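You operate a simulated robot arm through the tools that you are given. There is no shell and no other tool. Be economical: measure what you need, move in short steps, check, and stop when the job is done.

You are at the controls of a simulated two-armed robot. One attempt, no reset.

JOB
Take the tea towel from the chair end of the table and hang it over the handle of the top drawer.

It is judged by the outcome, as a careful person would: the job done as asked, and still so three seconds after it is handed in. It fails if anything else is knocked over, pushed out of place, dropped, spilled or broken. Flat cloth is picked up by pressing the open fingertips on it (5 to 10 N) and closing them slowly along it; thin cloth reads only 2 to 8 mm in the jaws.

ROBOT AND FRAMES
Two 7-joint arms with two-finger grippers on one trunk, on a base that drives. Base frame: it is fixed to the floor where the robot stands at the start and does not move with it; the origin is under the middle of the robot, x ahead of it, y to its left, z up. Lengths are in cm, angles in degrees, forces in N, time in s.
The left shoulder is at the start at [5.1, 16, 108], the right one opposite. With the tool pointing down near the work surface each hand reaches from about 26 to 74 cm from the robot's upright axis, wherever it stands, measured 20 degrees to its own side. Payload 2.45 kg a hand.
Tool frame (each hand has its own): the origin (TCP) lies between the finger pads and is the grasp point; the fingertips stand 2.6 cm ahead of it; z points along the fingers, y is the line along which they close. Largest opening 9.6 cm; the body of the gripper starts 6.9 cm behind the TCP.
Orientation is that of the tool frame in the base frame, as a unit quaternion [x, y, z, w]. With the fingers straight down and closing along the base's y, the tool's x points along the base's -x, its y along +y and its z along -z.

CONTROLS
- The arms move only by the tool send_rows. It takes "left_moves", "right_moves" or both (then of equal length, played together; a hand with none holds still); each is a list of rows, each a list of 6 numbers: the shift along the tool's x, y, z in cm, then the turn, a rotation vector about the tool's x, y, z in degrees. In form: [[dx, dy, dz, wx, wy, wz], ...]. A call has 1 to 10 rows; each row is the pose to reach, as a shift and turn from the pose commanded when the call began, along the tool's axes at that moment. "left_gripper" and "right_gripper" are, for a hand that has rows, the closure, from 0 (fully open) to 1 (shut), set as the call begins (left out, the last holds). Each row takes 0.2 s and may step no farther than 5 cm and 8.6 degrees from the row before; otherwise, or with a gripper value out of range, the whole call is refused. Where a pose cannot be reached the arm comes as near as it can. A force on the tool above 40 N (or 10 N above the force at the start of the call, whichever is more), or a blocked arm, ends the call early, and 0.2 s more pass. Each finger halts on what it meets, pressing with about 22 N; the grip force reading is that of the motor and also rises with nothing between the fingers. The clock runs only during rows and for 0.2 s after the last one: add rows that repeat a pose to give the fingers time. The reply holds the time, the measured pose of the TCP, the force on the tool along the base axes, the opening and the grip force, in the units named above and with some noise, with the torque about the TCP (base axes, N m) and any sound that the robot's microphone picked up.
- Cameras (640 x 400 px; columns grow to the right, rows downward): "scene" is now at [13.27, -1.62, 154.04]; the picture's right is [-0.21, -0.98, -0.00], its down [-0.84, 0.18, -0.51] and it looks along [0.49, -0.10, -0.86] (base axes); focal length 290 px, centre (320, 200). "left" rides on the left gripper at [8.2, -0.3, -9.8] in its tool frame; the picture's right is [0.04, 1.00, 0.00], its down [-0.73, 0.03, -0.68] and it looks along [-0.68, 0.03, 0.73] (tool axes); focal length 256 px, centre (320, 200). "right" rides on the right gripper at [8.2, 0.3, -9.8] in its tool frame; the picture's right is [-0.04, 1.00, 0.00], its down [-0.73, -0.03, -0.68] and it looks along [-0.68, -0.03, 0.73] (tool axes); focal length 256 px, centre (320, 200). There is no depth. A picture from a camera that has moved, and an enlarged one, comes with that camera's place and axes in the base frame and with its lens.
- camera(camera): a new picture of that camera. It takes no simulated time.
- slide_trunk(by): slides the trunk up (or, below 0, down) by that many cm; the arms and the scene camera ride with it, the base frame stays. It gives what a move gives, with no picture.
- drive_base(legs): drives the robot by 1 to 6 legs, each [ahead, left, turn to the left] in cm, cm and degrees, along the robot's own axes; the way and the turn of a leg run together, so that a leg with both is an arc; at most 150 cm and 180 degrees a leg. The arms and the cameras ride along, it lands a little off, and it stops where it bumps. It gives what a move gives.
- head_to(pan, tilt): turns the head with the scene camera to pan (to the left, within 120 degrees either way) and tilt (down, from -29 to 69), counted from straight ahead of the robot. It gives what a move gives.
- inspect(camera, box): a new picture of the part [left, top, right, bottom] of that camera's present view, enlarged. It takes no simulated time.
- close_job(): hands the job in; it is judged then, once.

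Go step by step. Nothing tells you exact positions but the pictures and the camera data: compare them with the known pose of the tool, close in by small moves and look again before you grip or let go. The budget is 120 turns and 92 pictures, counting those below and the enlarged ones. Unless the task says otherwise, let go and move clear before handing in, and close with one line.

The tools are called by a JSON object that holds its "api" and its "payload". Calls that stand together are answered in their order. send_rows: Moves the arms, as the interface text tells. Its arguments: {"type":"object","properties":{"left_moves":{"type":"array","items":{"type":"array","items":{"type":"number"}}},"left_gripper":{"type":"number"},"right_moves":{"type":"array","items":{"type":"array","items":{"type":"number"}}},"right_gripper":{"type":"number"}},"required":[]} The other tools are called the same way: slide_trunk (by) slides the trunk up or down; drive_base (legs) drives the base; head_to (pan, tilt) turns the head that bears the scene camera; camera (camera) takes a picture; inspect (camera, box) takes an enlarged picture of a part of a camera's view; close_job () hands the job in.

At the start:

```text
time: 0.0
left_ee_pos: [44.46, 8.39, 95.53]
left_ee_rot: [0.0, 1.0, 0.001, 0.0]
left_wrist_force: [-0.3, 0.4, 0.1]
left_ft_torque: [-0.02, 0.02, 0.01]
left_grip_width: 9.6
left_grasp_force: 0.1
right_ee_pos: [36.54, -26.67, 93.16]
right_ee_rot: [0.0, 1.0, 0.0, -0.001]
right_wrist_force: [0.8, 0.4, -0.3]
right_ft_torque: [-0.06, 0.02, 0.01]
right_grip_width: 9.6
right_grasp_force: 0.0
trunk travel left (down, up): [-25.0, 31.7]
robot x, y, heading: [0.02, 0.3, -0.1]
head pan, tilt: [-12.0, 59.4]
```

scene: 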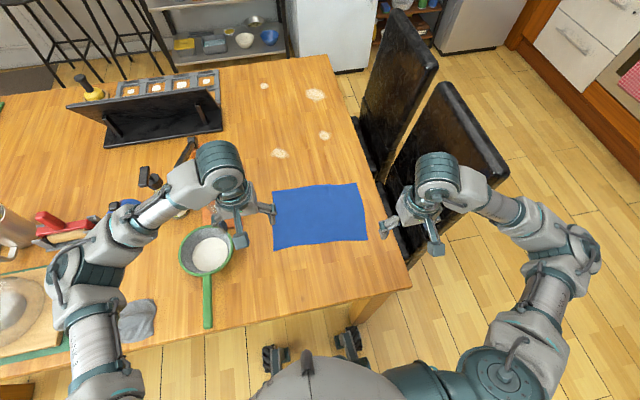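
right: 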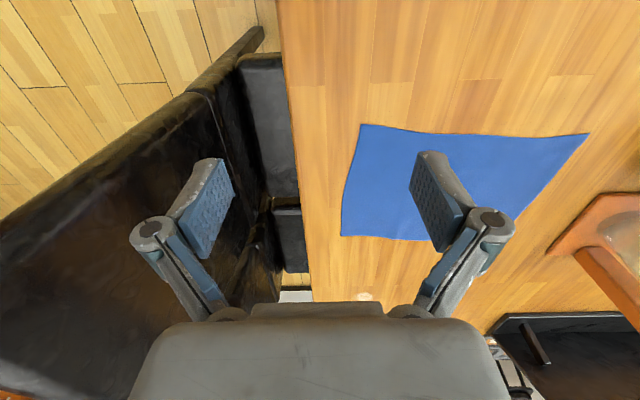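
left: 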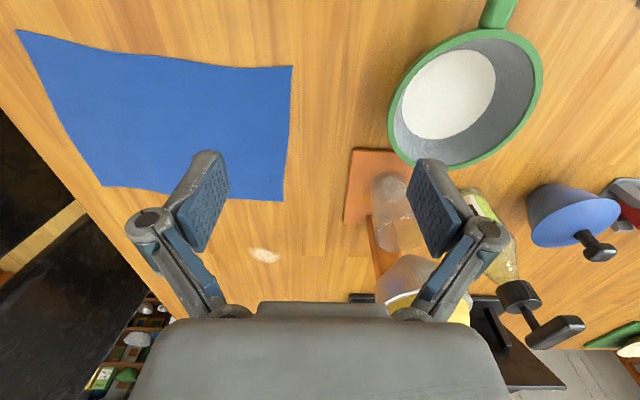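

The blue towel lies at the chair end of the table, about [50,-9] at a height of about 75. Next I look around for the drawer unit.

{"api": "head_to", "payload": {"pan": -60, "tilt": 35}}

{"api": "camera", "payload": {"camera": "scene"}}

{"api": "head_to", "payload": {"pan": -110, "tilt": 35}}

{"api": "camera", "payload": {"camera": "scene"}}

{"api": "head_to", "payload": {"pan": 0, "tilt": 25}}

{"api": "camera", "payload": {"camera": "scene"}}

```text
time: 1.2
left_ee_pos: [44.16, 8.27, 95.63]
left_ee_rot: [0.0, 1.0, -0.001, 0.0]
left_wrist_force: [-0.3, -0.1, 0.2]
left_ft_torque: [0.01, 0.0, 0.0]
left_grip_width: 9.6
left_grasp_force: 0.0
right_ee_pos: [36.26, -26.67, 93.29]
right_ee_rot: [0.0, 1.0, 0.0, 0.001]
right_wrist_force: [-0.1, 0.0, -0.4]
right_ft_torque: [0.0, -0.01, 0.0]
right_grip_width: 9.6
right_grasp_force: 0.1
trunk travel left (down, up): [-25.0, 31.7]
robot x, y, heading: [-0.24, 0.25, 0.1]
head pan, tilt: [-60.0, 35.0]
```

```text
88 pictures are left
camera scene: at [11.09, -7.85, 157.39], right [-0.87, -0.5, 0.0], down [-0.29, 0.5, -0.82], along [0.41, -0.71, -0.58], focal length 290 px, centre (320, 200)
```

scene: 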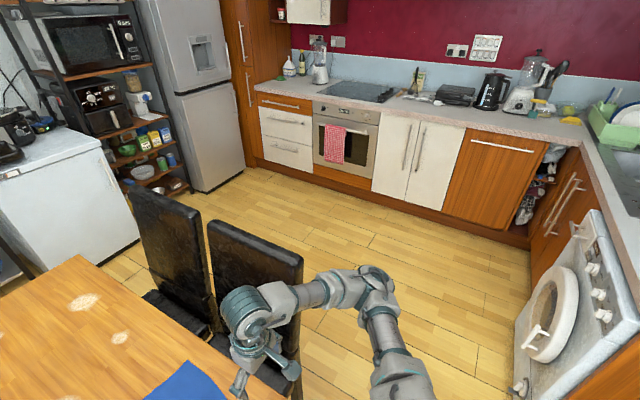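

```text
time: 2.3
left_ee_pos: [44.19, 8.39, 95.59]
left_ee_rot: [0.0, 1.0, 0.0, 0.001]
left_wrist_force: [0.2, 0.7, 0.3]
left_ft_torque: [-0.01, -0.01, -0.01]
left_grip_width: 9.59
left_grasp_force: 0.1
right_ee_pos: [36.35, -26.68, 93.3]
right_ee_rot: [0.0, 1.0, 0.0, 0.0]
right_wrist_force: [0.5, 0.6, 0.0]
right_ft_torque: [0.01, 0.01, 0.0]
right_grip_width: 9.57
right_grasp_force: 0.0
trunk travel left (down, up): [-25.0, 31.7]
robot x, y, heading: [0.14, -0.24, 0.2]
head pan, tilt: [-110.0, 35.0]
```

```text
87 pictures are left
camera scene: at [3.67, -8.51, 157.43], right [-0.94, 0.34, 0.0], down [0.19, 0.54, -0.82], along [-0.28, -0.77, -0.57], focal length 290 px, centre (320, 200)
```

scene: 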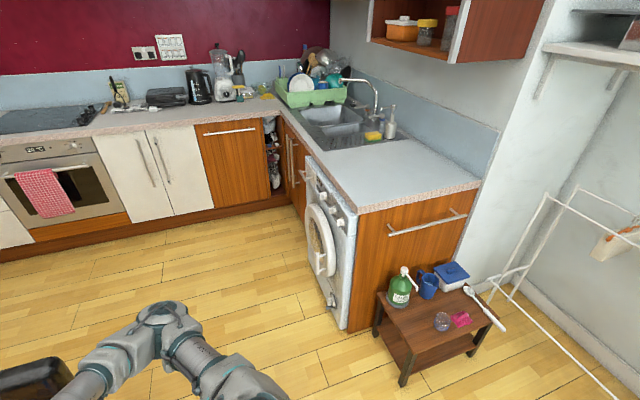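

```text
time: 4.2
left_ee_pos: [44.17, 8.42, 95.67]
left_ee_rot: [0.0, 1.0, 0.0, 0.001]
left_wrist_force: [0.4, 0.0, -0.1]
left_ft_torque: [0.02, -0.01, -0.02]
left_grip_width: 9.62
left_grasp_force: 0.0
right_ee_pos: [36.28, -26.57, 93.44]
right_ee_rot: [0.0, 1.0, 0.001, 0.001]
right_wrist_force: [-0.3, -0.5, -0.9]
right_ft_torque: [0.01, 0.02, -0.03]
right_grip_width: 9.6
right_grasp_force: 0.1
trunk travel left (down, up): [-25.0, 31.7]
robot x, y, heading: [-0.08, -0.13, -0.1]
head pan, tilt: [0.0, 25.0]
```

```text
86 pictures are left
camera scene: at [15.91, -0.23, 158.96], right [0.0, -1.0, 0.0], down [-0.43, 0.0, -0.9], along [0.9, 0.0, -0.43], focal length 290 px, centre (320, 200)
```

scene: 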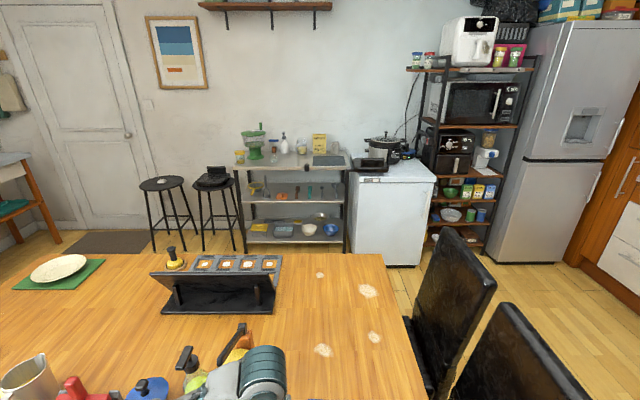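

The drawer stack is left of the oven, with a wooden top drawer above two white ones. I turn to it and enlarge.

{"api": "head_to", "payload": {"pan": -60, "tilt": 35}}

{"api": "inspect", "payload": {"camera": "scene", "box": [230, 60, 390, 210]}}

```text
time: 5.5
left_ee_pos: [44.23, 8.32, 95.66]
left_ee_rot: [0.0, 1.0, 0.001, 0.002]
left_wrist_force: [-0.1, 0.8, -0.5]
left_ft_torque: [0.0, 0.02, -0.02]
left_grip_width: 9.57
left_grasp_force: 0.0
right_ee_pos: [36.23, -26.63, 93.3]
right_ee_rot: [0.0, 1.0, 0.0, 0.001]
right_wrist_force: [-2.0, 0.9, -0.2]
right_ft_torque: [-0.02, -0.02, 0.01]
right_grip_width: 9.61
right_grasp_force: 0.0
trunk travel left (down, up): [-25.0, 31.7]
robot x, y, heading: [-0.05, -0.37, 0.2]
head pan, tilt: [-60.0, 35.0]
```

```text
2.67 times, centred on (310, 135) of scene
camera zoom: at [11.09, -7.85, 157.4], right [-0.87, -0.5, 0.0], down [-0.29, 0.5, -0.82], along [0.41, -0.71, -0.58], focal length 772 px, centre (347, 373)
```

zoom: 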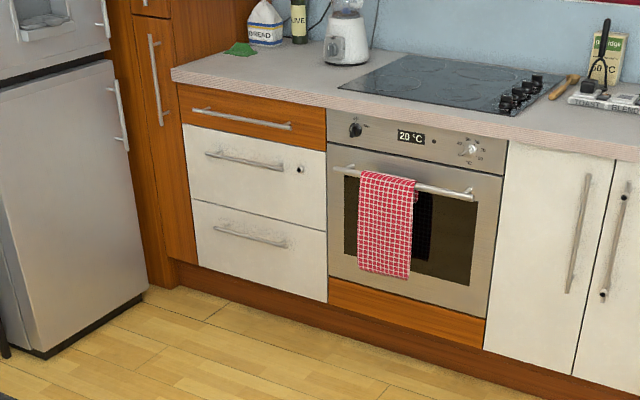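

I enlarge the handle further to see its gap and the counter overhang.

{"api": "inspect", "payload": {"camera": "scene", "box": [265, 80, 317, 112]}}

{"api": "inspect", "payload": {"camera": "scene", "box": [340, 90, 440, 152]}}

```text
12.31 times, centred on (291, 96) of scene
camera zoom: at [11.09, -7.85, 157.4], right [-0.87, -0.5, 0.0], down [-0.29, 0.5, -0.82], along [0.41, -0.71, -0.58], focal length 3564 px, centre (677, 1480)
```

zoom: 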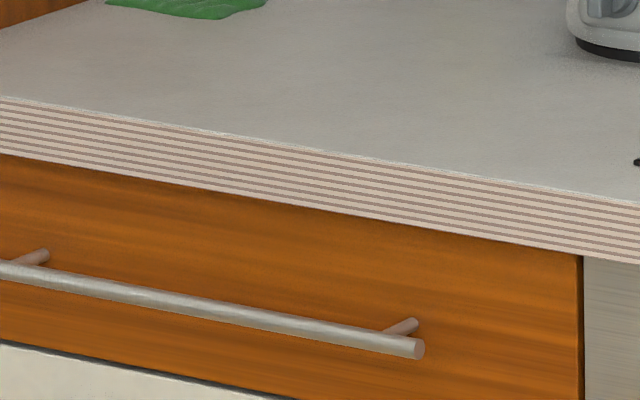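

```text
6.40 times, centred on (390, 121) of scene
camera zoom: at [11.09, -7.85, 157.4], right [-0.87, -0.5, 0.0], down [-0.29, 0.5, -0.82], along [0.41, -0.71, -0.58], focal length 1854 px, centre (-128, 706)
```

zoom: 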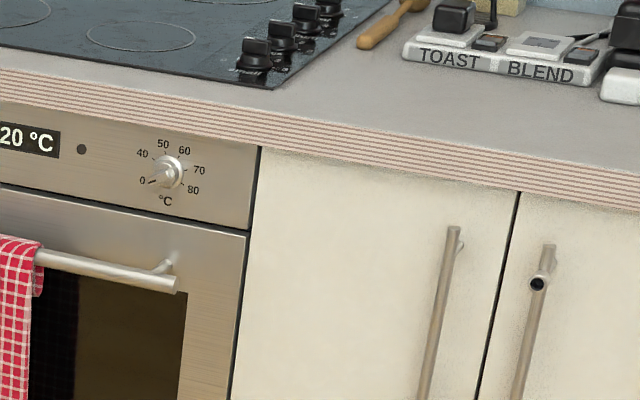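

The bar stands about 4 cm off the face with roughly 12 cm below the counter. Plan: pinch the towel's near edge with both hands, lift it as a curtain, feed it down behind the bar, then fold the top out over the front. First I move both hands over the near edge.

{"api": "send_rows", "payload": {"left_moves": [[-0.45, -1.7, 3.4, 0, 0, 0], [-0.9, -3.4, 6.8, 0, 0, 0], [-1.35, -5.1, 10.2, 0, 0, 0], [-1.8, -6.85, 13.65, 0, 0, 0], [-1.8, -6.85, 13.65, 0, 0, 0]], "right_moves": [[-2, 2.3, 2.8, 0, 0, 0], [-4, 4.6, 5.6, 0, 0, 0], [-6, 6.9, 8.4, 0, 0, 0], [-7.95, 9.15, 11.3, 0, 0, 0], [-7.95, 9.15, 11.3, 0, 0, 0]], "left_gripper": 0.5, "right_gripper": 0.5}}

{"api": "head_to", "payload": {"pan": -10, "tilt": 60}}

{"api": "camera", "payload": {"camera": "left"}}

{"api": "camera", "payload": {"camera": "right"}}

{"api": "camera", "payload": {"camera": "scene"}}

```text
time: 6.7
left_ee_pos: [45.79, 1.42, 82.06]
left_ee_rot: [0.0, 1.0, 0.001, 0.002]
left_wrist_force: [0.1, 0.7, 0.1]
left_ft_torque: [0.0, 0.02, 0.0]
left_grip_width: 4.81
left_grasp_force: 0.1
right_ee_pos: [44.32, -17.4, 81.88]
right_ee_rot: [0.0, 1.0, 0.0, 0.002]
right_wrist_force: [-0.2, 0.1, -0.3]
right_ft_torque: [0.01, -0.03, 0.01]
right_grip_width: 4.81
right_grasp_force: 0.0
trunk travel left (down, up): [-25.0, 31.7]
robot x, y, heading: [-0.03, -0.08, 0.1]
head pan, tilt: [-60.0, 35.0]
```

```text
time: 7.9
left_ee_pos: [45.87, 1.5, 81.95]
left_ee_rot: [0.0, 1.0, 0.0, 0.001]
left_wrist_force: [0.2, 0.4, 0.3]
left_ft_torque: [0.0, 0.0, 0.04]
left_grip_width: 4.78
left_grasp_force: 0.0
right_ee_pos: [44.36, -17.29, 81.95]
right_ee_rot: [0.001, 1.0, 0.0, 0.001]
right_wrist_force: [0.3, -0.1, 0.4]
right_ft_torque: [0.0, 0.01, -0.01]
right_grip_width: 4.8
right_grasp_force: 0.0
trunk travel left (down, up): [-25.0, 31.7]
robot x, y, heading: [0.17, 0.26, 0.0]
head pan, tilt: [-10.0, 60.0]
```

```text
82 pictures are left
camera left: at [37.6, 1.18, 91.8], right [-0.04, 1.0, 0.0], down [0.73, 0.03, 0.68], along [0.68, 0.03, -0.73], focal length 256 px, centre (320, 200)
```

left: 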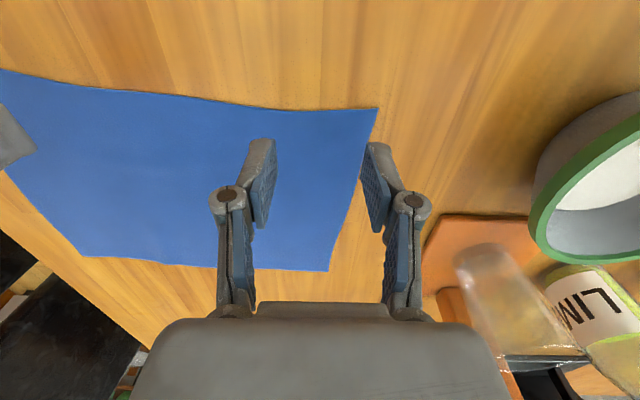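

```text
81 pictures are left
camera right: at [36.3, -17.14, 91.78], right [0.04, 1.0, 0.0], down [0.73, -0.03, 0.68], along [0.68, -0.03, -0.73], focal length 256 px, centre (320, 200)
```

right: 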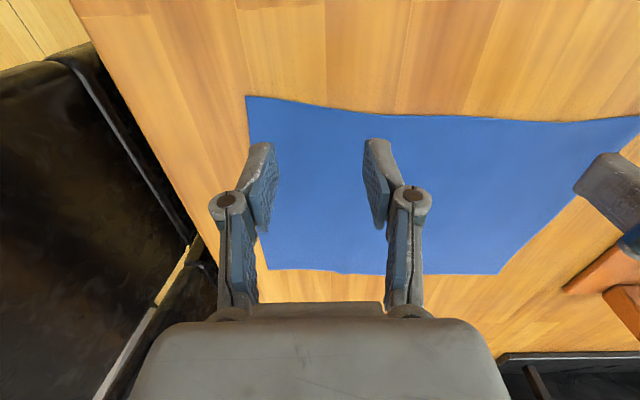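

```text
80 pictures are left
camera scene: at [13.3, -1.36, 153.96], right [-0.17, -0.98, 0.0], down [-0.85, 0.15, -0.5], along [0.49, -0.09, -0.87], focal length 290 px, centre (320, 200)
```

scene: 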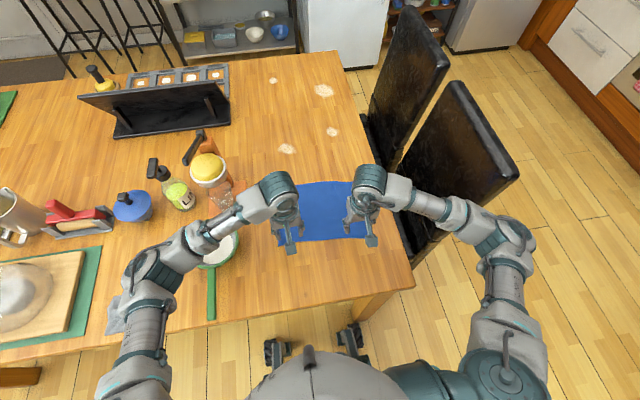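

Corners check out: near-left [44.7,5.3] and near-right [42.5,-22.2], table at 75. I shift the left hand slightly inward and come down to just above the cloth.

{"api": "send_rows", "payload": {"left_moves": [[-0.1, -0.8, 2, 0, 0, 0], [-0.1, -0.8, 3.8, 0, 0, 0], [-0.1, -0.8, 4.2, 0, 0, 0], [-0.1, -0.8, 4.5, 0, 0, 0]], "right_moves": [[0, 0, 2, 0, 0, 0], [0, 0, 3.8, 0, 0, 0], [0, 0, 4.2, 0, 0, 0], [0, 0, 4.5, 0, 0, 0]]}}

```text
time: 8.9
left_ee_pos: [45.94, 0.63, 77.61]
left_ee_rot: [0.0, 1.0, 0.0, 0.002]
left_wrist_force: [0.5, 0.0, 1.7]
left_ft_torque: [-0.02, -0.01, 0.02]
left_grip_width: 4.82
left_grasp_force: 0.5
right_ee_pos: [44.28, -17.37, 77.65]
right_ee_rot: [0.001, 1.0, 0.0, 0.001]
right_wrist_force: [0.7, 1.1, 3.4]
right_ft_torque: [-0.05, 0.0, 0.02]
right_grip_width: 4.82
right_grasp_force: 0.1
trunk travel left (down, up): [-25.0, 31.7]
robot x, y, heading: [-0.39, 0.03, -0.1]
head pan, tilt: [-10.0, 60.0]
```

Contact is just beginning. I press in a little to reach 5–10 N.

{"api": "send_rows", "payload": {"left_moves": [[0, 0, 0.25, 0, 0, 0], [0, 0, 0.25, 0, 0, 0]], "right_moves": [[0, 0, 0.2, 0, 0, 0], [0, 0, 0.2, 0, 0, 0]]}}

```text
time: 9.5
left_ee_pos: [45.99, 0.59, 77.54]
left_ee_rot: [0.0, 1.0, -0.002, 0.004]
left_wrist_force: [1.2, -5.8, 24.9]
left_ft_torque: [-0.55, 0.08, 0.04]
left_grip_width: 4.43
left_grasp_force: 11.5
right_ee_pos: [44.26, -17.4, 77.54]
right_ee_rot: [0.0, 1.0, 0.001, 0.003]
right_wrist_force: [2.0, 1.6, 11.8]
right_ft_torque: [0.12, -0.01, -0.01]
right_grip_width: 4.99
right_grasp_force: 0.9
trunk travel left (down, up): [-25.0, 31.7]
robot x, y, heading: [0.15, -0.07, 0.0]
head pan, tilt: [-10.0, 60.0]
```

{"api": "send_rows", "payload": {"left_moves": [[0, 0, -0.15, 0, 0, 0], [0, 0, -0.15, 0, 0, 0]], "right_moves": [[0, 0, -0.05, 0, 0, 0], [0, 0, -0.05, 0, 0, 0]]}}

```text
time: 10.1
left_ee_pos: [45.98, 0.67, 77.51]
left_ee_rot: [0.0, 1.0, 0.0, 0.002]
left_wrist_force: [0.2, -2.0, 16.3]
left_ft_torque: [-0.28, 0.08, 0.04]
left_grip_width: 4.91
left_grasp_force: 6.7
right_ee_pos: [44.25, -17.45, 77.59]
right_ee_rot: [0.001, 1.0, 0.0, 0.002]
right_wrist_force: [-0.8, 2.4, 20.7]
right_ft_torque: [0.35, 0.05, 0.0]
right_grip_width: 4.92
right_grasp_force: 6.7
trunk travel left (down, up): [-25.0, 31.7]
robot x, y, heading: [-0.37, -0.01, -0.1]
head pan, tilt: [-10.0, 60.0]
```

{"api": "send_rows", "payload": {"left_moves": [[0, 0, -0.08, 0, 0, 0], [0, 0, -0.08, 0, 0, 0]], "right_moves": [[0, 0, -0.1, 0, 0, 0], [0, 0, -0.1, 0, 0, 0]]}}

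```text
time: 10.7
left_ee_pos: [45.94, 0.85, 77.56]
left_ee_rot: [0.0, 1.0, 0.0, 0.002]
left_wrist_force: [-1.1, -2.0, 14.2]
left_ft_torque: [-0.24, 0.12, -0.03]
left_grip_width: 4.81
left_grasp_force: 5.7
right_ee_pos: [44.16, -17.57, 77.6]
right_ee_rot: [0.0, 1.0, -0.001, 0.001]
right_wrist_force: [2.3, 2.3, 13.1]
right_ft_torque: [0.11, -0.03, -0.04]
right_grip_width: 4.89
right_grasp_force: 0.6
trunk travel left (down, up): [-25.0, 31.7]
robot x, y, heading: [0.06, -0.06, -0.0]
head pan, tilt: [-10.0, 60.0]
```

{"api": "send_rows", "payload": {"left_moves": [[0, 0, -0.06, 0, 0, 0], [0, 0, -0.06, 0, 0, 0]], "right_moves": [[0, 0, -0.05, 0, 0, 0], [0, 0, -0.05, 0, 0, 0]], "left_gripper": 0.56, "right_gripper": 0.56}}

```text
time: 11.3
left_ee_pos: [46.03, 0.82, 77.72]
left_ee_rot: [0.0, 1.0, 0.001, 0.002]
left_wrist_force: [-0.6, -1.2, 9.5]
left_ft_torque: [-0.14, 0.02, -0.01]
left_grip_width: 4.27
left_grasp_force: 0.5
right_ee_pos: [44.19, -17.42, 77.68]
right_ee_rot: [0.0, 1.0, 0.001, 0.002]
right_wrist_force: [-1.7, 0.5, 13.8]
right_ft_torque: [0.19, 0.06, 0.0]
right_grip_width: 4.24
right_grasp_force: 0.1
trunk travel left (down, up): [-25.0, 31.7]
robot x, y, heading: [-0.15, 0.35, -0.1]
head pan, tilt: [-10.0, 60.0]
```

Pressure is near 10 N, so I close slowly.

{"api": "send_rows", "payload": {"left_moves": [[0, 0, 0, 0, 0, 0], [0, 0, 0, 0, 0, 0]], "right_moves": [[0, 0, -0.05, 0, 0, 0], [0, 0, -0.05, 0, 0, 0]], "left_gripper": 0.64, "right_gripper": 0.64}}

{"api": "send_rows", "payload": {"left_moves": [[0, 0, 0, 0, 0, 0], [0, 0, 0, 0, 0, 0]], "right_moves": [[0, 0, 0, 0, 0, 0], [0, 0, 0, 0, 0, 0]], "left_gripper": 0.72, "right_gripper": 0.72}}

{"api": "camera", "payload": {"camera": "left"}}

{"api": "camera", "payload": {"camera": "right"}}

```text
time: 11.9
left_ee_pos: [45.9, 0.72, 77.56]
left_ee_rot: [0.001, 1.0, 0.0, 0.003]
left_wrist_force: [-2.0, -1.1, 15.6]
left_ft_torque: [-0.24, 0.13, -0.03]
left_grip_width: 3.53
left_grasp_force: 0.9
right_ee_pos: [44.18, -17.4, 77.86]
right_ee_rot: [-0.001, 1.0, 0.0, 0.003]
right_wrist_force: [-0.2, 0.9, 12.2]
right_ft_torque: [0.19, 0.04, -0.03]
right_grip_width: 3.52
right_grasp_force: 0.4
trunk travel left (down, up): [-25.0, 31.7]
robot x, y, heading: [0.08, -0.28, -0.2]
head pan, tilt: [-10.0, 60.0]
```

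```text
time: 12.5
left_ee_pos: [45.95, 0.65, 77.78]
left_ee_rot: [0.001, 1.0, 0.0, 0.002]
left_wrist_force: [-0.5, -4.7, 22.3]
left_ft_torque: [-0.44, 0.11, 0.04]
left_grip_width: 2.74
left_grasp_force: 6.4
right_ee_pos: [44.24, -17.46, 77.79]
right_ee_rot: [0.0, 1.0, 0.0, 0.003]
right_wrist_force: [-0.5, 3.1, 17.0]
right_ft_torque: [0.33, 0.03, 0.01]
right_grip_width: 2.63
right_grasp_force: 6.1
trunk travel left (down, up): [-25.0, 31.7]
robot x, y, heading: [-0.02, -0.24, 0.2]
head pan, tilt: [-10.0, 60.0]
```

```text
79 pictures are left
camera left: at [37.78, 0.39, 87.52], right [-0.04, 1.0, 0.0], down [0.73, 0.03, 0.68], along [0.68, 0.03, -0.73], focal length 256 px, centre (320, 200)
```

left: 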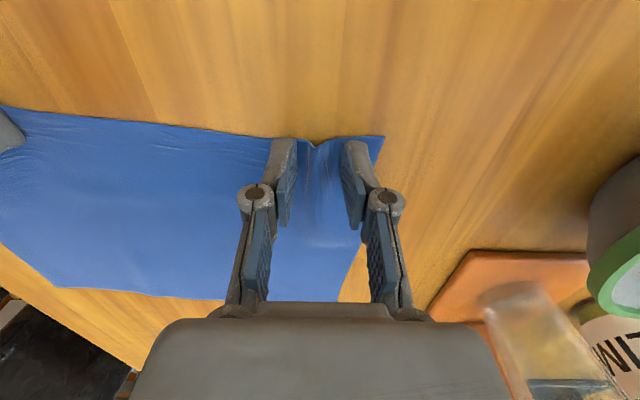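

```text
78 pictures are left
camera right: at [36.05, -17.22, 87.6], right [0.04, 1.0, 0.0], down [0.73, -0.03, 0.68], along [0.68, -0.03, -0.73], focal length 256 px, centre (320, 200)
```

right: 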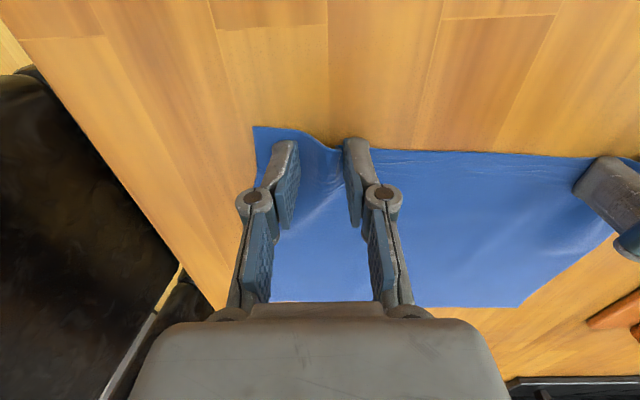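

Folds are rising between the fingers on both hands. I continue closing gradually, easing up a touch.

{"api": "send_rows", "payload": {"left_moves": [[0, 0, -0.08, 0, 0, 0], [0, 0, -0.08, 0, 0, 0]], "right_moves": [[0, 0, -0.05, 0, 0, 0], [0, 0, -0.05, 0, 0, 0]], "left_gripper": 0.8, "right_gripper": 0.8}}

{"api": "send_rows", "payload": {"left_moves": [[0, 0, -0.05, 0, 0, 0], [0, 0, -0.05, 0, 0, 0]], "right_moves": [[0, 0, -0.03, 0, 0, 0], [0, 0, -0.03, 0, 0, 0]], "left_gripper": 0.88, "right_gripper": 0.88}}

{"api": "send_rows", "payload": {"left_moves": [[0, 0, 0, 0, 0, 0], [0, 0, 0, 0, 0, 0], [0, 0, 0, 0, 0, 0]], "right_moves": [[0, 0, 0, 0, 0, 0], [0, 0, 0, 0, 0, 0], [0, 0, 0, 0, 0, 0]], "left_gripper": 1, "right_gripper": 1}}

{"api": "camera", "payload": {"camera": "left"}}

{"api": "camera", "payload": {"camera": "right"}}

```text
time: 13.1
left_ee_pos: [45.95, 0.75, 77.75]
left_ee_rot: [0.0, 1.0, 0.0, 0.002]
left_wrist_force: [-1.3, -2.5, 17.5]
left_ft_torque: [-0.28, 0.08, 0.01]
left_grip_width: 1.88
left_grasp_force: 5.5
right_ee_pos: [44.17, -17.52, 77.84]
right_ee_rot: [0.0, 1.0, 0.001, 0.003]
right_wrist_force: [2.2, 0.4, 13.5]
right_ft_torque: [0.12, 0.03, -0.02]
right_grip_width: 1.99
right_grasp_force: 0.0
trunk travel left (down, up): [-25.0, 31.7]
robot x, y, heading: [-0.12, 0.02, 0.1]
head pan, tilt: [-10.0, 60.0]
```

```text
time: 13.7
left_ee_pos: [45.94, 0.73, 77.72]
left_ee_rot: [0.001, 1.0, 0.001, 0.002]
left_wrist_force: [-2.8, -2.8, 14.2]
left_ft_torque: [-0.17, 0.12, -0.02]
left_grip_width: 1.13
left_grasp_force: 0.0
right_ee_pos: [44.18, -17.49, 77.7]
right_ee_rot: [0.0, 1.0, 0.001, 0.002]
right_wrist_force: [-1.4, 1.8, 11.7]
right_ft_torque: [0.09, 0.04, -0.02]
right_grip_width: 1.12
right_grasp_force: 0.0
trunk travel left (down, up): [-25.0, 31.7]
robot x, y, heading: [-0.2, 0.23, 0.2]
head pan, tilt: [-10.0, 60.0]
```

```text
time: 14.5
left_ee_pos: [46.01, 0.66, 77.75]
left_ee_rot: [0.0, 1.0, 0.0, 0.002]
left_wrist_force: [-2.8, -7.3, 11.0]
left_ft_torque: [-0.23, 0.11, -0.02]
left_grip_width: 0.7
left_grasp_force: 22.3
right_ee_pos: [44.09, -17.43, 77.59]
right_ee_rot: [0.0, 1.0, 0.001, 0.002]
right_wrist_force: [-0.4, 9.5, 5.0]
right_ft_torque: [0.22, -0.05, 0.02]
right_grip_width: 0.23
right_grasp_force: 22.5
trunk travel left (down, up): [-25.0, 31.7]
robot x, y, heading: [0.15, 0.08, 0.1]
head pan, tilt: [-10.0, 60.0]
```

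```text
77 pictures are left
camera left: at [37.82, 0.35, 87.52], right [-0.04, 1.0, 0.0], down [0.73, 0.03, 0.68], along [0.68, 0.03, -0.73], focal length 256 px, centre (320, 200)
```

left: 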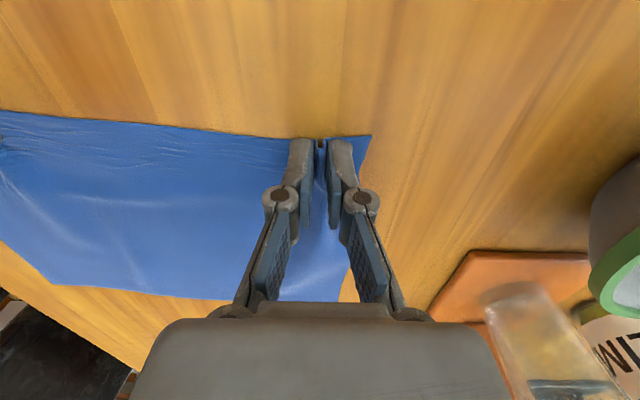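

```text
76 pictures are left
camera right: at [36.06, -17.22, 87.58], right [0.04, 1.0, 0.0], down [0.73, -0.03, 0.68], along [0.68, -0.03, -0.73], focal length 256 px, centre (320, 200)
```

right: 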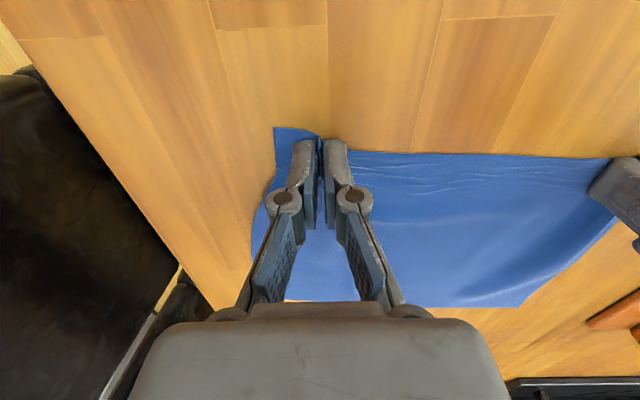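

Both jaws read cloth thickness (0.70 and 0.23 cm). I lift slowly and check.

{"api": "send_rows", "payload": {"left_moves": [[0, 0, -1, 0, 0, 0], [0, 0, -2.5, 0, 0, 0], [0, 0, -4, 0, 0, 0], [0, 0, -5.5, 0, 0, 0], [0, 0, -7, 0, 0, 0], [0, 0, -9, 0, 0, 0], [0, 0, -11, 0, 0, 0], [0, 0, -13, 0, 0, 0], [0, 0, -13, 0, 0, 0]], "right_moves": [[0, 0, -1, 0, 0, 0], [0, 0, -2.5, 0, 0, 0], [0, 0, -4, 0, 0, 0], [0, 0, -5.5, 0, 0, 0], [0, 0, -7, 0, 0, 0], [0, 0, -9, 0, 0, 0], [0, 0, -11, 0, 0, 0], [0, 0, -13, 0, 0, 0], [0, 0, -13, 0, 0, 0]]}}

{"api": "camera", "payload": {"camera": "left"}}

{"api": "camera", "payload": {"camera": "right"}}

```text
time: 16.5
left_ee_pos: [46.05, 0.66, 90.79]
left_ee_rot: [0.001, 1.0, 0.0, 0.001]
left_wrist_force: [-0.1, -7.5, 0.5]
left_ft_torque: [-0.2, 0.02, 0.0]
left_grip_width: 0.7
left_grasp_force: 22.2
right_ee_pos: [44.03, -17.53, 90.52]
right_ee_rot: [0.0, 1.0, -0.001, 0.001]
right_wrist_force: [0.8, 8.2, 0.3]
right_ft_torque: [0.19, -0.02, 0.03]
right_grip_width: 0.28
right_grasp_force: 21.0
trunk travel left (down, up): [-25.0, 31.7]
robot x, y, heading: [0.14, -0.14, -0.2]
head pan, tilt: [-10.0, 60.0]
```

```text
75 pictures are left
camera left: at [37.87, 0.29, 100.6], right [-0.04, 1.0, 0.0], down [0.73, 0.03, 0.68], along [0.68, 0.03, -0.73], focal length 256 px, centre (320, 200)
```

left: 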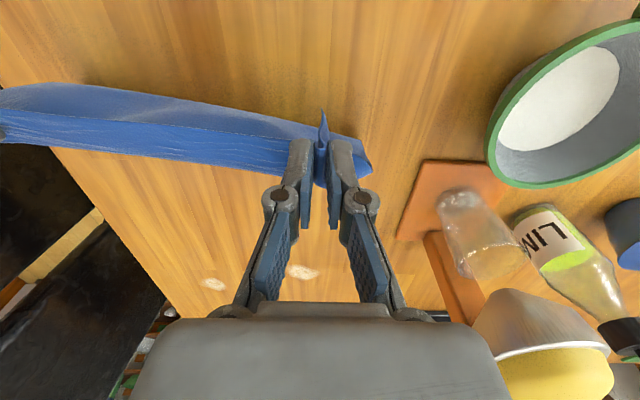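

```text
74 pictures are left
camera right: at [36.05, -17.24, 100.43], right [0.04, 1.0, 0.0], down [0.73, -0.03, 0.68], along [0.68, -0.03, -0.73], focal length 256 px, centre (320, 200)
```

right: 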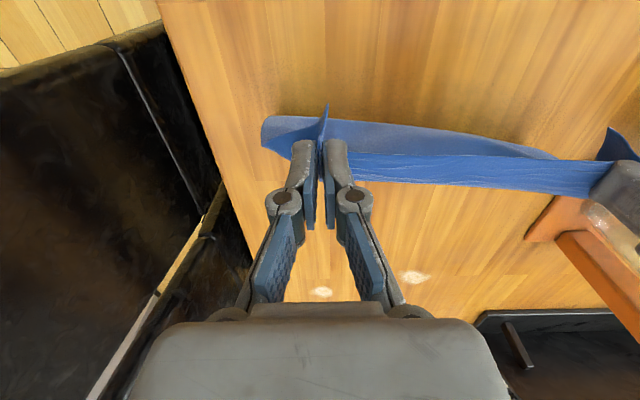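

The towel hangs between the hands but is pulled taut sideways (about 8 N). I ease the hands together a little and raise another 14 cm so it clears the table.

{"api": "send_rows", "payload": {"left_moves": [[0, -0.3, -2, 0, 0, 0], [0, -0.3, -4, 0, 0, 0], [0, -0.3, -6, 0, 0, 0], [0, -0.3, -8, 0, 0, 0], [0, -0.3, -10, 0, 0, 0], [0, -0.3, -12, 0, 0, 0], [0, -0.3, -14, 0, 0, 0], [0, -0.3, -14, 0, 0, 0]], "right_moves": [[0, 0.3, -2, 0, 0, 0], [0, 0.3, -4, 0, 0, 0], [0, 0.3, -6, 0, 0, 0], [0, 0.3, -8, 0, 0, 0], [0, 0.3, -10, 0, 0, 0], [0, 0.3, -12, 0, 0, 0], [0, 0.3, -14, 0, 0, 0], [0, 0.3, -14, 0, 0, 0]]}}

{"api": "head_to", "payload": {"pan": -10, "tilt": 45}}

{"api": "camera", "payload": {"camera": "scene"}}

{"api": "camera", "payload": {"camera": "right"}}

```text
time: 18.3
left_ee_pos: [46.18, 0.54, 104.64]
left_ee_rot: [0.0, 1.0, 0.001, 0.001]
left_wrist_force: [0.3, -1.3, -0.3]
left_ft_torque: [-0.1, -0.02, -0.01]
left_grip_width: 0.68
left_grasp_force: 21.6
right_ee_pos: [44.27, -17.18, 104.73]
right_ee_rot: [0.0, 1.0, 0.0, 0.0]
right_wrist_force: [0.0, 1.4, -0.8]
right_ft_torque: [0.07, 0.0, 0.0]
right_grip_width: 0.32
right_grasp_force: 20.5
trunk travel left (down, up): [-25.0, 31.7]
robot x, y, heading: [0.25, 0.38, -0.1]
head pan, tilt: [-10.0, 60.0]
```

```text
time: 19.1
left_ee_pos: [46.1, 0.57, 104.71]
left_ee_rot: [0.0, 1.0, 0.0, 0.001]
left_wrist_force: [-0.1, -2.8, 0.3]
left_ft_torque: [-0.06, -0.01, -0.02]
left_grip_width: 0.7
left_grasp_force: 21.9
right_ee_pos: [44.14, -17.22, 104.55]
right_ee_rot: [0.0, 1.0, -0.001, 0.001]
right_wrist_force: [-0.8, 1.9, -0.1]
right_ft_torque: [0.07, 0.04, 0.01]
right_grip_width: 0.15
right_grasp_force: 19.5
trunk travel left (down, up): [-25.0, 31.7]
robot x, y, heading: [0.15, -0.55, 0.3]
head pan, tilt: [-10.0, 45.0]
```

```text
73 pictures are left
camera scene: at [14.77, -1.6, 155.89], right [-0.17, -0.98, 0.0], down [-0.7, 0.12, -0.7], along [0.69, -0.12, -0.71], focal length 290 px, centre (320, 200)
```

scene: 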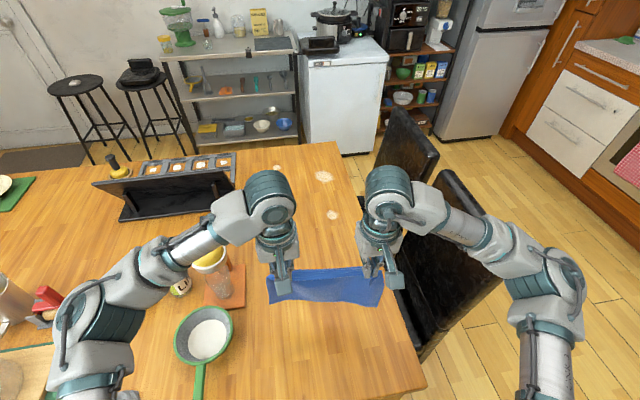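

```text
72 pictures are left
camera right: at [36.1, -16.97, 114.5], right [0.04, 1.0, 0.0], down [0.73, -0.03, 0.68], along [0.68, -0.03, -0.73], focal length 256 px, centre (320, 200)
```

right: 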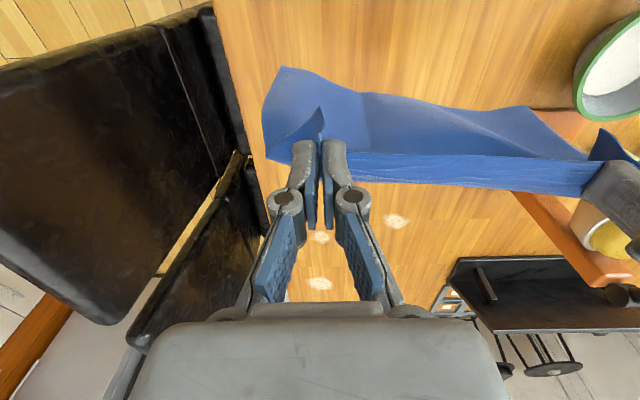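

The towel hangs freely from both hands. To leave, I back up a little and turn right between the chairs and the washing machine, checking the floor on the way.

{"api": "drive_base", "payload": {"legs": [[-15, 0, 0]]}}

{"api": "drive_base", "payload": {"legs": [[0, 0, -88]]}}

{"api": "head_to", "payload": {"pan": 0, "tilt": 45}}

{"api": "camera", "payload": {"camera": "scene"}}

{"api": "head_to", "payload": {"pan": 60, "tilt": 50}}

{"api": "camera", "payload": {"camera": "scene"}}

```text
time: 20.4
left_ee_pos: [31.44, 0.41, 104.66]
left_ee_rot: [0.001, 1.0, 0.001, 0.001]
left_wrist_force: [0.1, -2.4, -0.6]
left_ft_torque: [-0.06, -0.01, 0.01]
left_grip_width: 0.68
left_grasp_force: 21.7
right_ee_pos: [29.46, -17.2, 104.54]
right_ee_rot: [-0.001, 1.0, 0.0, 0.0]
right_wrist_force: [-0.2, 3.1, -0.1]
right_ft_torque: [0.0, -0.03, -0.01]
right_grip_width: 0.31
right_grasp_force: 25.1
trunk travel left (down, up): [-25.0, 31.7]
robot x, y, heading: [-14.76, -0.16, 0.1]
head pan, tilt: [-10.0, 45.0]
```

```text
time: 24.5
left_ee_pos: [-11.49, -45.58, 105.02]
left_ee_rot: [0.686, 0.728, -0.002, 0.002]
left_wrist_force: [-3.0, 0.2, -0.2]
left_ft_torque: [-0.01, 0.03, 0.02]
left_grip_width: 0.35
left_grasp_force: 25.4
right_ee_pos: [-29.24, -44.66, 105.01]
right_ee_rot: [0.686, 0.728, -0.002, 0.003]
right_wrist_force: [3.8, -0.3, 0.7]
right_ft_torque: [-0.01, -0.07, 0.0]
right_grip_width: 0.33
right_grasp_force: 24.2
trunk travel left (down, up): [-25.0, 31.7]
robot x, y, heading: [-14.58, -0.01, -86.5]
head pan, tilt: [-10.0, 45.0]
```

```text
time: 25.2
left_ee_pos: [-11.53, -45.26, 105.09]
left_ee_rot: [0.686, 0.728, -0.004, 0.004]
left_wrist_force: [-4.0, 0.5, -0.3]
left_ft_torque: [-0.01, 0.09, -0.06]
left_grip_width: 0.27
left_grasp_force: 20.4
right_ee_pos: [-29.27, -44.31, 105.07]
right_ee_rot: [0.685, 0.728, -0.003, 0.004]
right_wrist_force: [3.6, 0.1, 0.8]
right_ft_torque: [0.0, -0.11, 0.01]
right_grip_width: 0.18
right_grasp_force: 21.9
trunk travel left (down, up): [-25.0, 31.7]
robot x, y, heading: [-14.8, 0.03, -86.7]
head pan, tilt: [0.0, 45.0]
```

```text
71 pictures are left
camera scene: at [-13.99, -14.84, 155.9], right [-1.0, -0.06, 0.0], down [-0.04, 0.71, -0.7], along [0.04, -0.7, -0.71], focal length 290 px, centre (320, 200)
```

scene: 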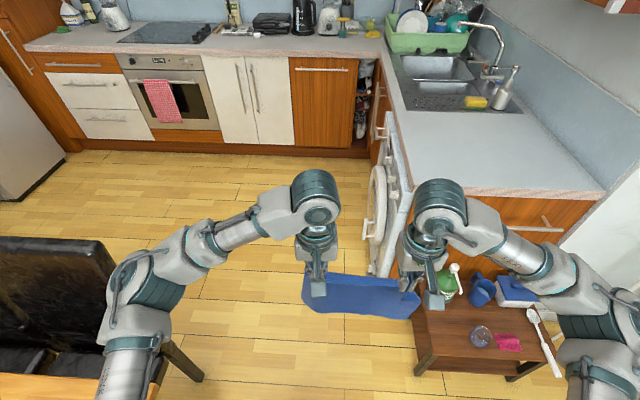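

```text
time: 26.5
left_ee_pos: [-11.59, -45.24, 105.04]
left_ee_rot: [0.686, 0.727, -0.005, 0.003]
left_wrist_force: [-3.0, 0.3, -0.6]
left_ft_torque: [0.0, 0.09, 0.02]
left_grip_width: 0.31
left_grasp_force: 22.3
right_ee_pos: [-29.37, -44.31, 105.0]
right_ee_rot: [0.686, 0.728, -0.004, 0.004]
right_wrist_force: [3.4, 0.0, 0.5]
right_ft_torque: [-0.02, -0.06, 0.01]
right_grip_width: 0.17
right_grasp_force: 22.4
trunk travel left (down, up): [-25.0, 31.7]
robot x, y, heading: [-14.57, 0.04, -86.5]
head pan, tilt: [60.0, 50.0]
```

```text
70 pictures are left
camera scene: at [-7.58, -10.2, 155.24], right [-0.45, -0.89, 0.0], down [-0.68, 0.35, -0.64], along [0.58, -0.28, -0.77], focal length 290 px, centre (320, 200)
```

scene: 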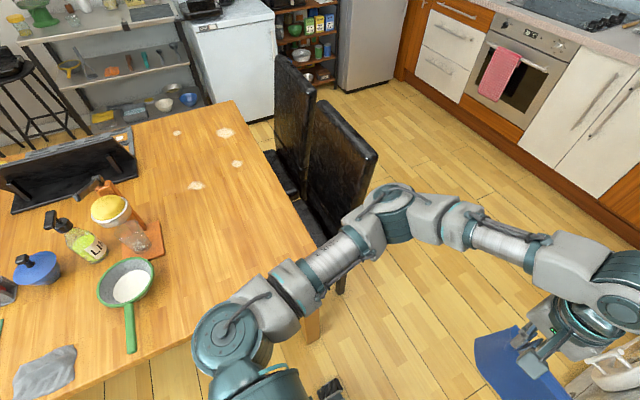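

The way is clear if I go down between the chairs and the washer in stages. The fridge front is at x≈225, so I'll stay clear of it later.

{"api": "drive_base", "payload": {"legs": [[45, 3, 0], [30, 12, 0], [20, 10, -3.4]]}}

{"api": "camera", "payload": {"camera": "scene"}}

```text
time: 32.3
left_ee_pos: [18.12, -139.25, 105.16]
left_ee_rot: [0.702, 0.713, -0.006, 0.001]
left_wrist_force: [-1.3, 0.3, -1.1]
left_ft_torque: [0.06, 0.18, 0.04]
left_grip_width: 0.3
left_grasp_force: 21.6
right_ee_pos: [0.46, -137.75, 105.18]
right_ee_rot: [0.702, 0.712, -0.006, 0.001]
right_wrist_force: [3.9, 0.3, 1.0]
right_ft_torque: [0.0, 0.0, 0.02]
right_grip_width: 0.14
right_grasp_force: 21.4
trunk travel left (down, up): [-25.0, 31.7]
robot x, y, heading: [16.41, -93.91, -89.1]
head pan, tilt: [60.0, 50.0]
```

```text
69 pictures are left
camera scene: at [24.1, -104.4, 155.19], right [-0.49, -0.87, 0.0], down [-0.67, 0.38, -0.64], along [0.56, -0.31, -0.77], focal length 290 px, centre (320, 200)
```

scene: 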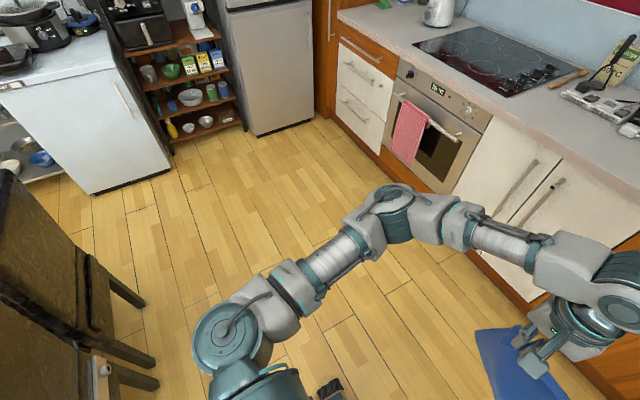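

{"api": "drive_base", "payload": {"legs": [[8, 148, 0]]}}

{"api": "head_to", "payload": {"pan": 0, "tilt": 35}}

{"api": "camera", "payload": {"camera": "scene"}}

```text
time: 39.7
left_ee_pos: [164.97, -143.94, 105.32]
left_ee_rot: [0.698, 0.716, -0.003, 0.007]
left_wrist_force: [-2.2, -0.1, 0.9]
left_ft_torque: [-0.02, 0.04, 0.0]
left_grip_width: 0.26
left_grasp_force: 20.2
right_ee_pos: [147.21, -142.45, 105.08]
right_ee_rot: [0.697, 0.717, -0.002, 0.007]
right_wrist_force: [2.5, -0.2, -0.6]
right_ft_torque: [-0.02, -0.04, 0.03]
right_grip_width: 0.31
right_grasp_force: 26.5
trunk travel left (down, up): [-25.0, 31.7]
robot x, y, heading: [163.8, -99.19, -88.3]
head pan, tilt: [60.0, 50.0]
```

```text
time: 41.0
left_ee_pos: [166.37, -143.52, 105.61]
left_ee_rot: [0.698, 0.716, -0.008, 0.003]
left_wrist_force: [-2.3, -0.4, -0.6]
left_ft_torque: [0.01, 0.09, 0.01]
left_grip_width: 0.19
left_grasp_force: 21.1
right_ee_pos: [148.71, -141.97, 105.49]
right_ee_rot: [0.696, 0.718, -0.01, 0.003]
right_wrist_force: [1.9, 0.8, -0.6]
right_ft_torque: [-0.01, -0.01, 0.0]
right_grip_width: 0.32
right_grasp_force: 24.9
trunk travel left (down, up): [-25.0, 31.7]
robot x, y, heading: [164.11, -99.03, -88.4]
head pan, tilt: [0.0, 35.0]
```

```text
68 pictures are left
camera scene: at [165.16, -114.47, 157.38], right [-1.0, -0.03, 0.0], down [-0.02, 0.58, -0.82], along [0.02, -0.82, -0.58], focal length 290 px, centre (320, 200)
```

scene: 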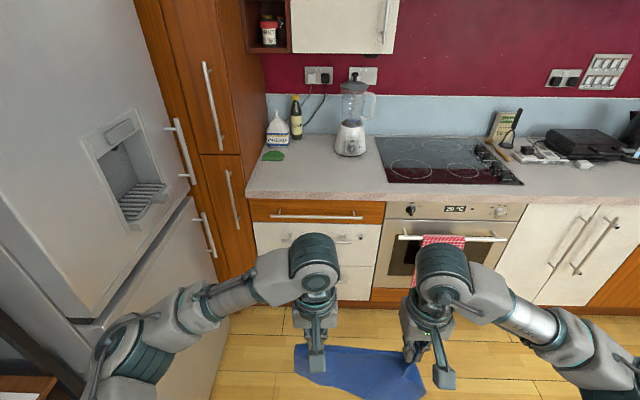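

The handle spans about x 149–189 at z≈76, y≈-217. I drive closer with a slight heading correction, then tilt the hands forward.

{"api": "drive_base", "payload": {"legs": [[45, 4, -1.6]]}}

{"api": "send_rows", "payload": {"left_moves": [[0, 0, 0, 0, -8, 0], [0, 0, 0, 0, -16, 0], [0, 0, 0, 0, -24, 0], [0, 0, 0, 0, -32, 0], [0, 0, 0, 0, -40, 0], [0, 0, 0, 0, -40, 0]], "right_moves": [[0, 0, 0, 0, -8, 0], [-0.5, 0, 0, 0, -16, 0], [-1, 0, 0, 0, -24, 0], [-1.5, 0, 0, 0, -32, 0], [-1.9, 0, 0, 0, -40, 0], [-1.9, 0, 0, 0, -40, 0]]}}

{"api": "camera", "payload": {"camera": "scene"}}

{"api": "camera", "payload": {"camera": "left"}}

{"api": "camera", "payload": {"camera": "right"}}

```text
time: 43.7
left_ee_pos: [169.03, -187.89, 105.52]
left_ee_rot: [0.708, 0.706, -0.008, 0.005]
left_wrist_force: [-2.3, -0.3, -0.2]
left_ft_torque: [0.02, 0.07, 0.04]
left_grip_width: 0.16
left_grasp_force: 20.4
right_ee_pos: [151.51, -185.99, 105.4]
right_ee_rot: [0.707, 0.707, -0.007, 0.005]
right_wrist_force: [2.1, -0.7, -0.2]
right_ft_torque: [0.02, -0.06, 0.01]
right_grip_width: 0.21
right_grasp_force: 20.3
trunk travel left (down, up): [-25.0, 31.7]
robot x, y, heading: [168.39, -143.16, -90.3]
head pan, tilt: [0.0, 35.0]
```

```text
time: 45.1
left_ee_pos: [169.26, -187.5, 105.8]
left_ee_rot: [0.662, 0.662, -0.251, 0.248]
left_wrist_force: [-1.4, -0.8, -0.3]
left_ft_torque: [-0.02, 0.03, -0.05]
left_grip_width: 0.2
left_grasp_force: 20.3
right_ee_pos: [151.53, -187.33, 105.57]
right_ee_rot: [0.661, 0.662, -0.251, 0.248]
right_wrist_force: [1.9, -0.6, -0.9]
right_ft_torque: [0.0, 0.0, 0.06]
right_grip_width: 0.29
right_grasp_force: 21.7
trunk travel left (down, up): [-25.0, 31.7]
robot x, y, heading: [168.8, -143.39, -90.1]
head pan, tilt: [0.0, 35.0]
```

```text
67 pictures are left
camera scene: at [168.4, -158.77, 157.38], right [-1.0, 0.0, 0.0], down [0.0, 0.58, -0.82], along [0.0, -0.82, -0.58], focal length 290 px, centre (320, 200)
```

scene: 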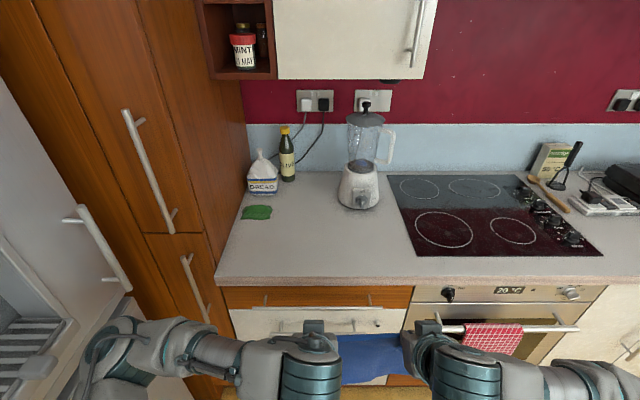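

```text
66 pictures are left
camera left: at [168.97, -174.85, 107.71], right [1.0, 0.03, -0.03], down [0.03, -0.1, 0.99], along [0.02, -0.99, -0.1], focal length 256 px, centre (320, 200)
```

left: 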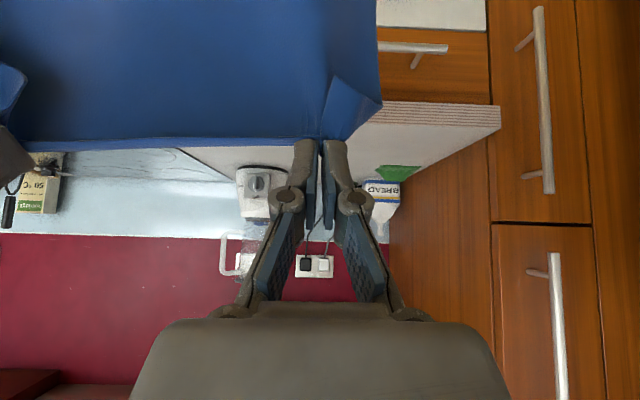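

```text
65 pictures are left
camera right: at [152.04, -174.85, 107.68], right [1.0, -0.03, 0.02], down [-0.03, -0.1, 0.99], along [-0.03, -0.99, -0.1], focal length 256 px, centre (320, 200)
```

right: 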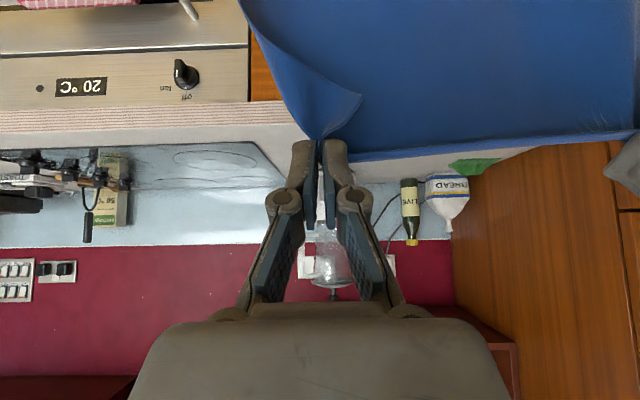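

The hand cameras see the handle well. I enlarge to triangulate the bar and counter edge.

{"api": "inspect", "payload": {"camera": "scene", "box": [210, 260, 430, 390]}}

{"api": "inspect", "payload": {"camera": "left", "box": [360, 0, 520, 160]}}

```text
2.91 times, centred on (320, 325) of scene
camera zoom: at [168.4, -158.77, 157.38], right [-1.0, 0.0, 0.0], down [0.0, 0.58, -0.82], along [0.0, -0.82, -0.58], focal length 842 px, centre (320, -164)
```

zoom: 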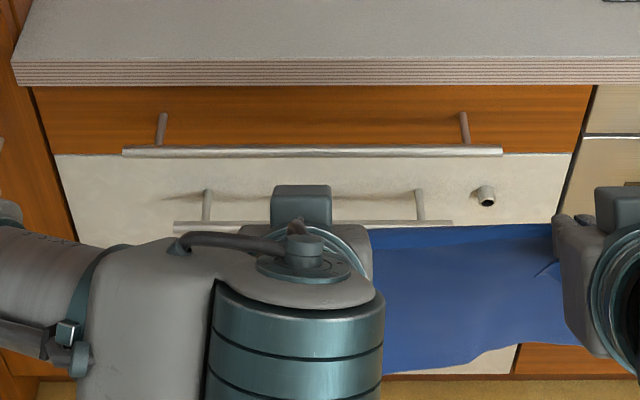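

```text
2.50 times, centred on (440, 80) of left
camera zoom: at [168.97, -174.85, 107.71], right [1.0, 0.03, -0.03], down [0.03, -0.1, 0.99], along [0.02, -0.99, -0.1], focal length 640 px, centre (20, 500)
```

zoom: 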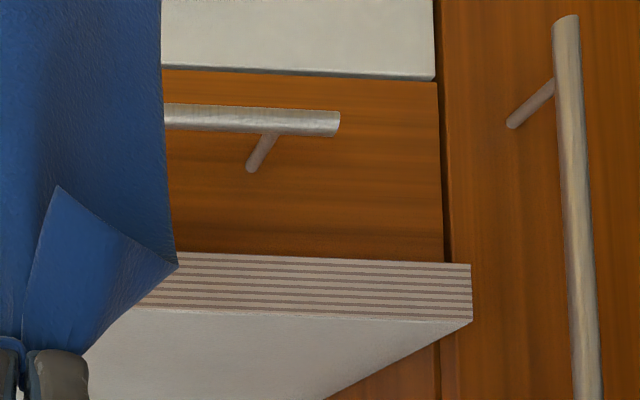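

Bar is at y≈-211.5, z≈79.8, x 149–189, with posts at 153 and 185. The face is at -215.7 and the counter lip at -214.1, z 87–91, so the slot beyond the lip is about 2 cm. I shift both hands left to centre on x≈169, then check the elbow against the fridge handle.

{"api": "send_rows", "payload": {"left_moves": [[-1.3, 2.1, 0.4, 0, 0, 0], [-2.6, 4.3, 0.8, 0, 0, 0], [-3.8, 6.4, 1.2, 0, 0, 0], [-5.1, 8.6, 1.7, 0, 0, 0], [-5.1, 8.6, 1.7, 0, 0, 0]], "right_moves": [[-1.3, 2.1, 0.4, 0, 0, 0], [-2.6, 4.3, 0.8, 0, 0, 0], [-3.8, 6.4, 1.2, 0, 0, 0], [-5.1, 8.6, 1.7, 0, 0, 0], [-5.1, 8.6, 1.7, 0, 0, 0]]}}

{"api": "camera", "payload": {"camera": "scene"}}

```text
time: 46.3
left_ee_pos: [176.74, -192.62, 107.93]
left_ee_rot: [0.665, 0.66, -0.247, 0.248]
left_wrist_force: [-0.9, 0.3, 0.5]
left_ft_torque: [-0.04, 0.05, -0.01]
left_grip_width: 0.14
left_grasp_force: 20.0
right_ee_pos: [159.16, -192.48, 107.49]
right_ee_rot: [0.663, 0.661, -0.247, 0.249]
right_wrist_force: [0.1, 0.0, -0.5]
right_ft_torque: [-0.01, -0.02, 0.02]
right_grip_width: 0.34
right_grasp_force: 22.0
trunk travel left (down, up): [-25.0, 31.7]
robot x, y, heading: [168.53, -143.16, -90.3]
head pan, tilt: [0.0, 35.0]
```

```text
62 pictures are left
camera scene: at [166.28, -159.11, 157.33], right [-1.0, 0.0, -0.01], down [0.01, 0.58, -0.82], along [0.01, -0.82, -0.58], focal length 290 px, centre (320, 200)
```

scene: 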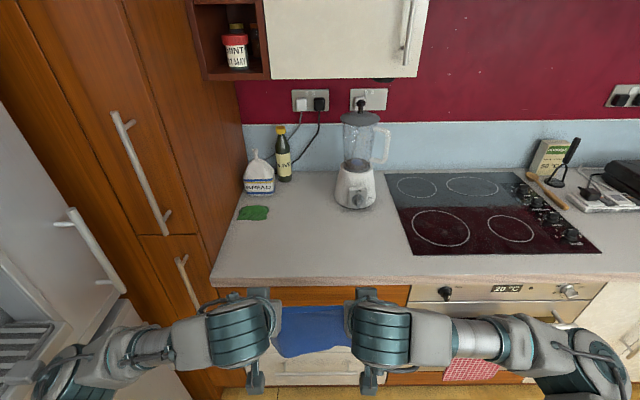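

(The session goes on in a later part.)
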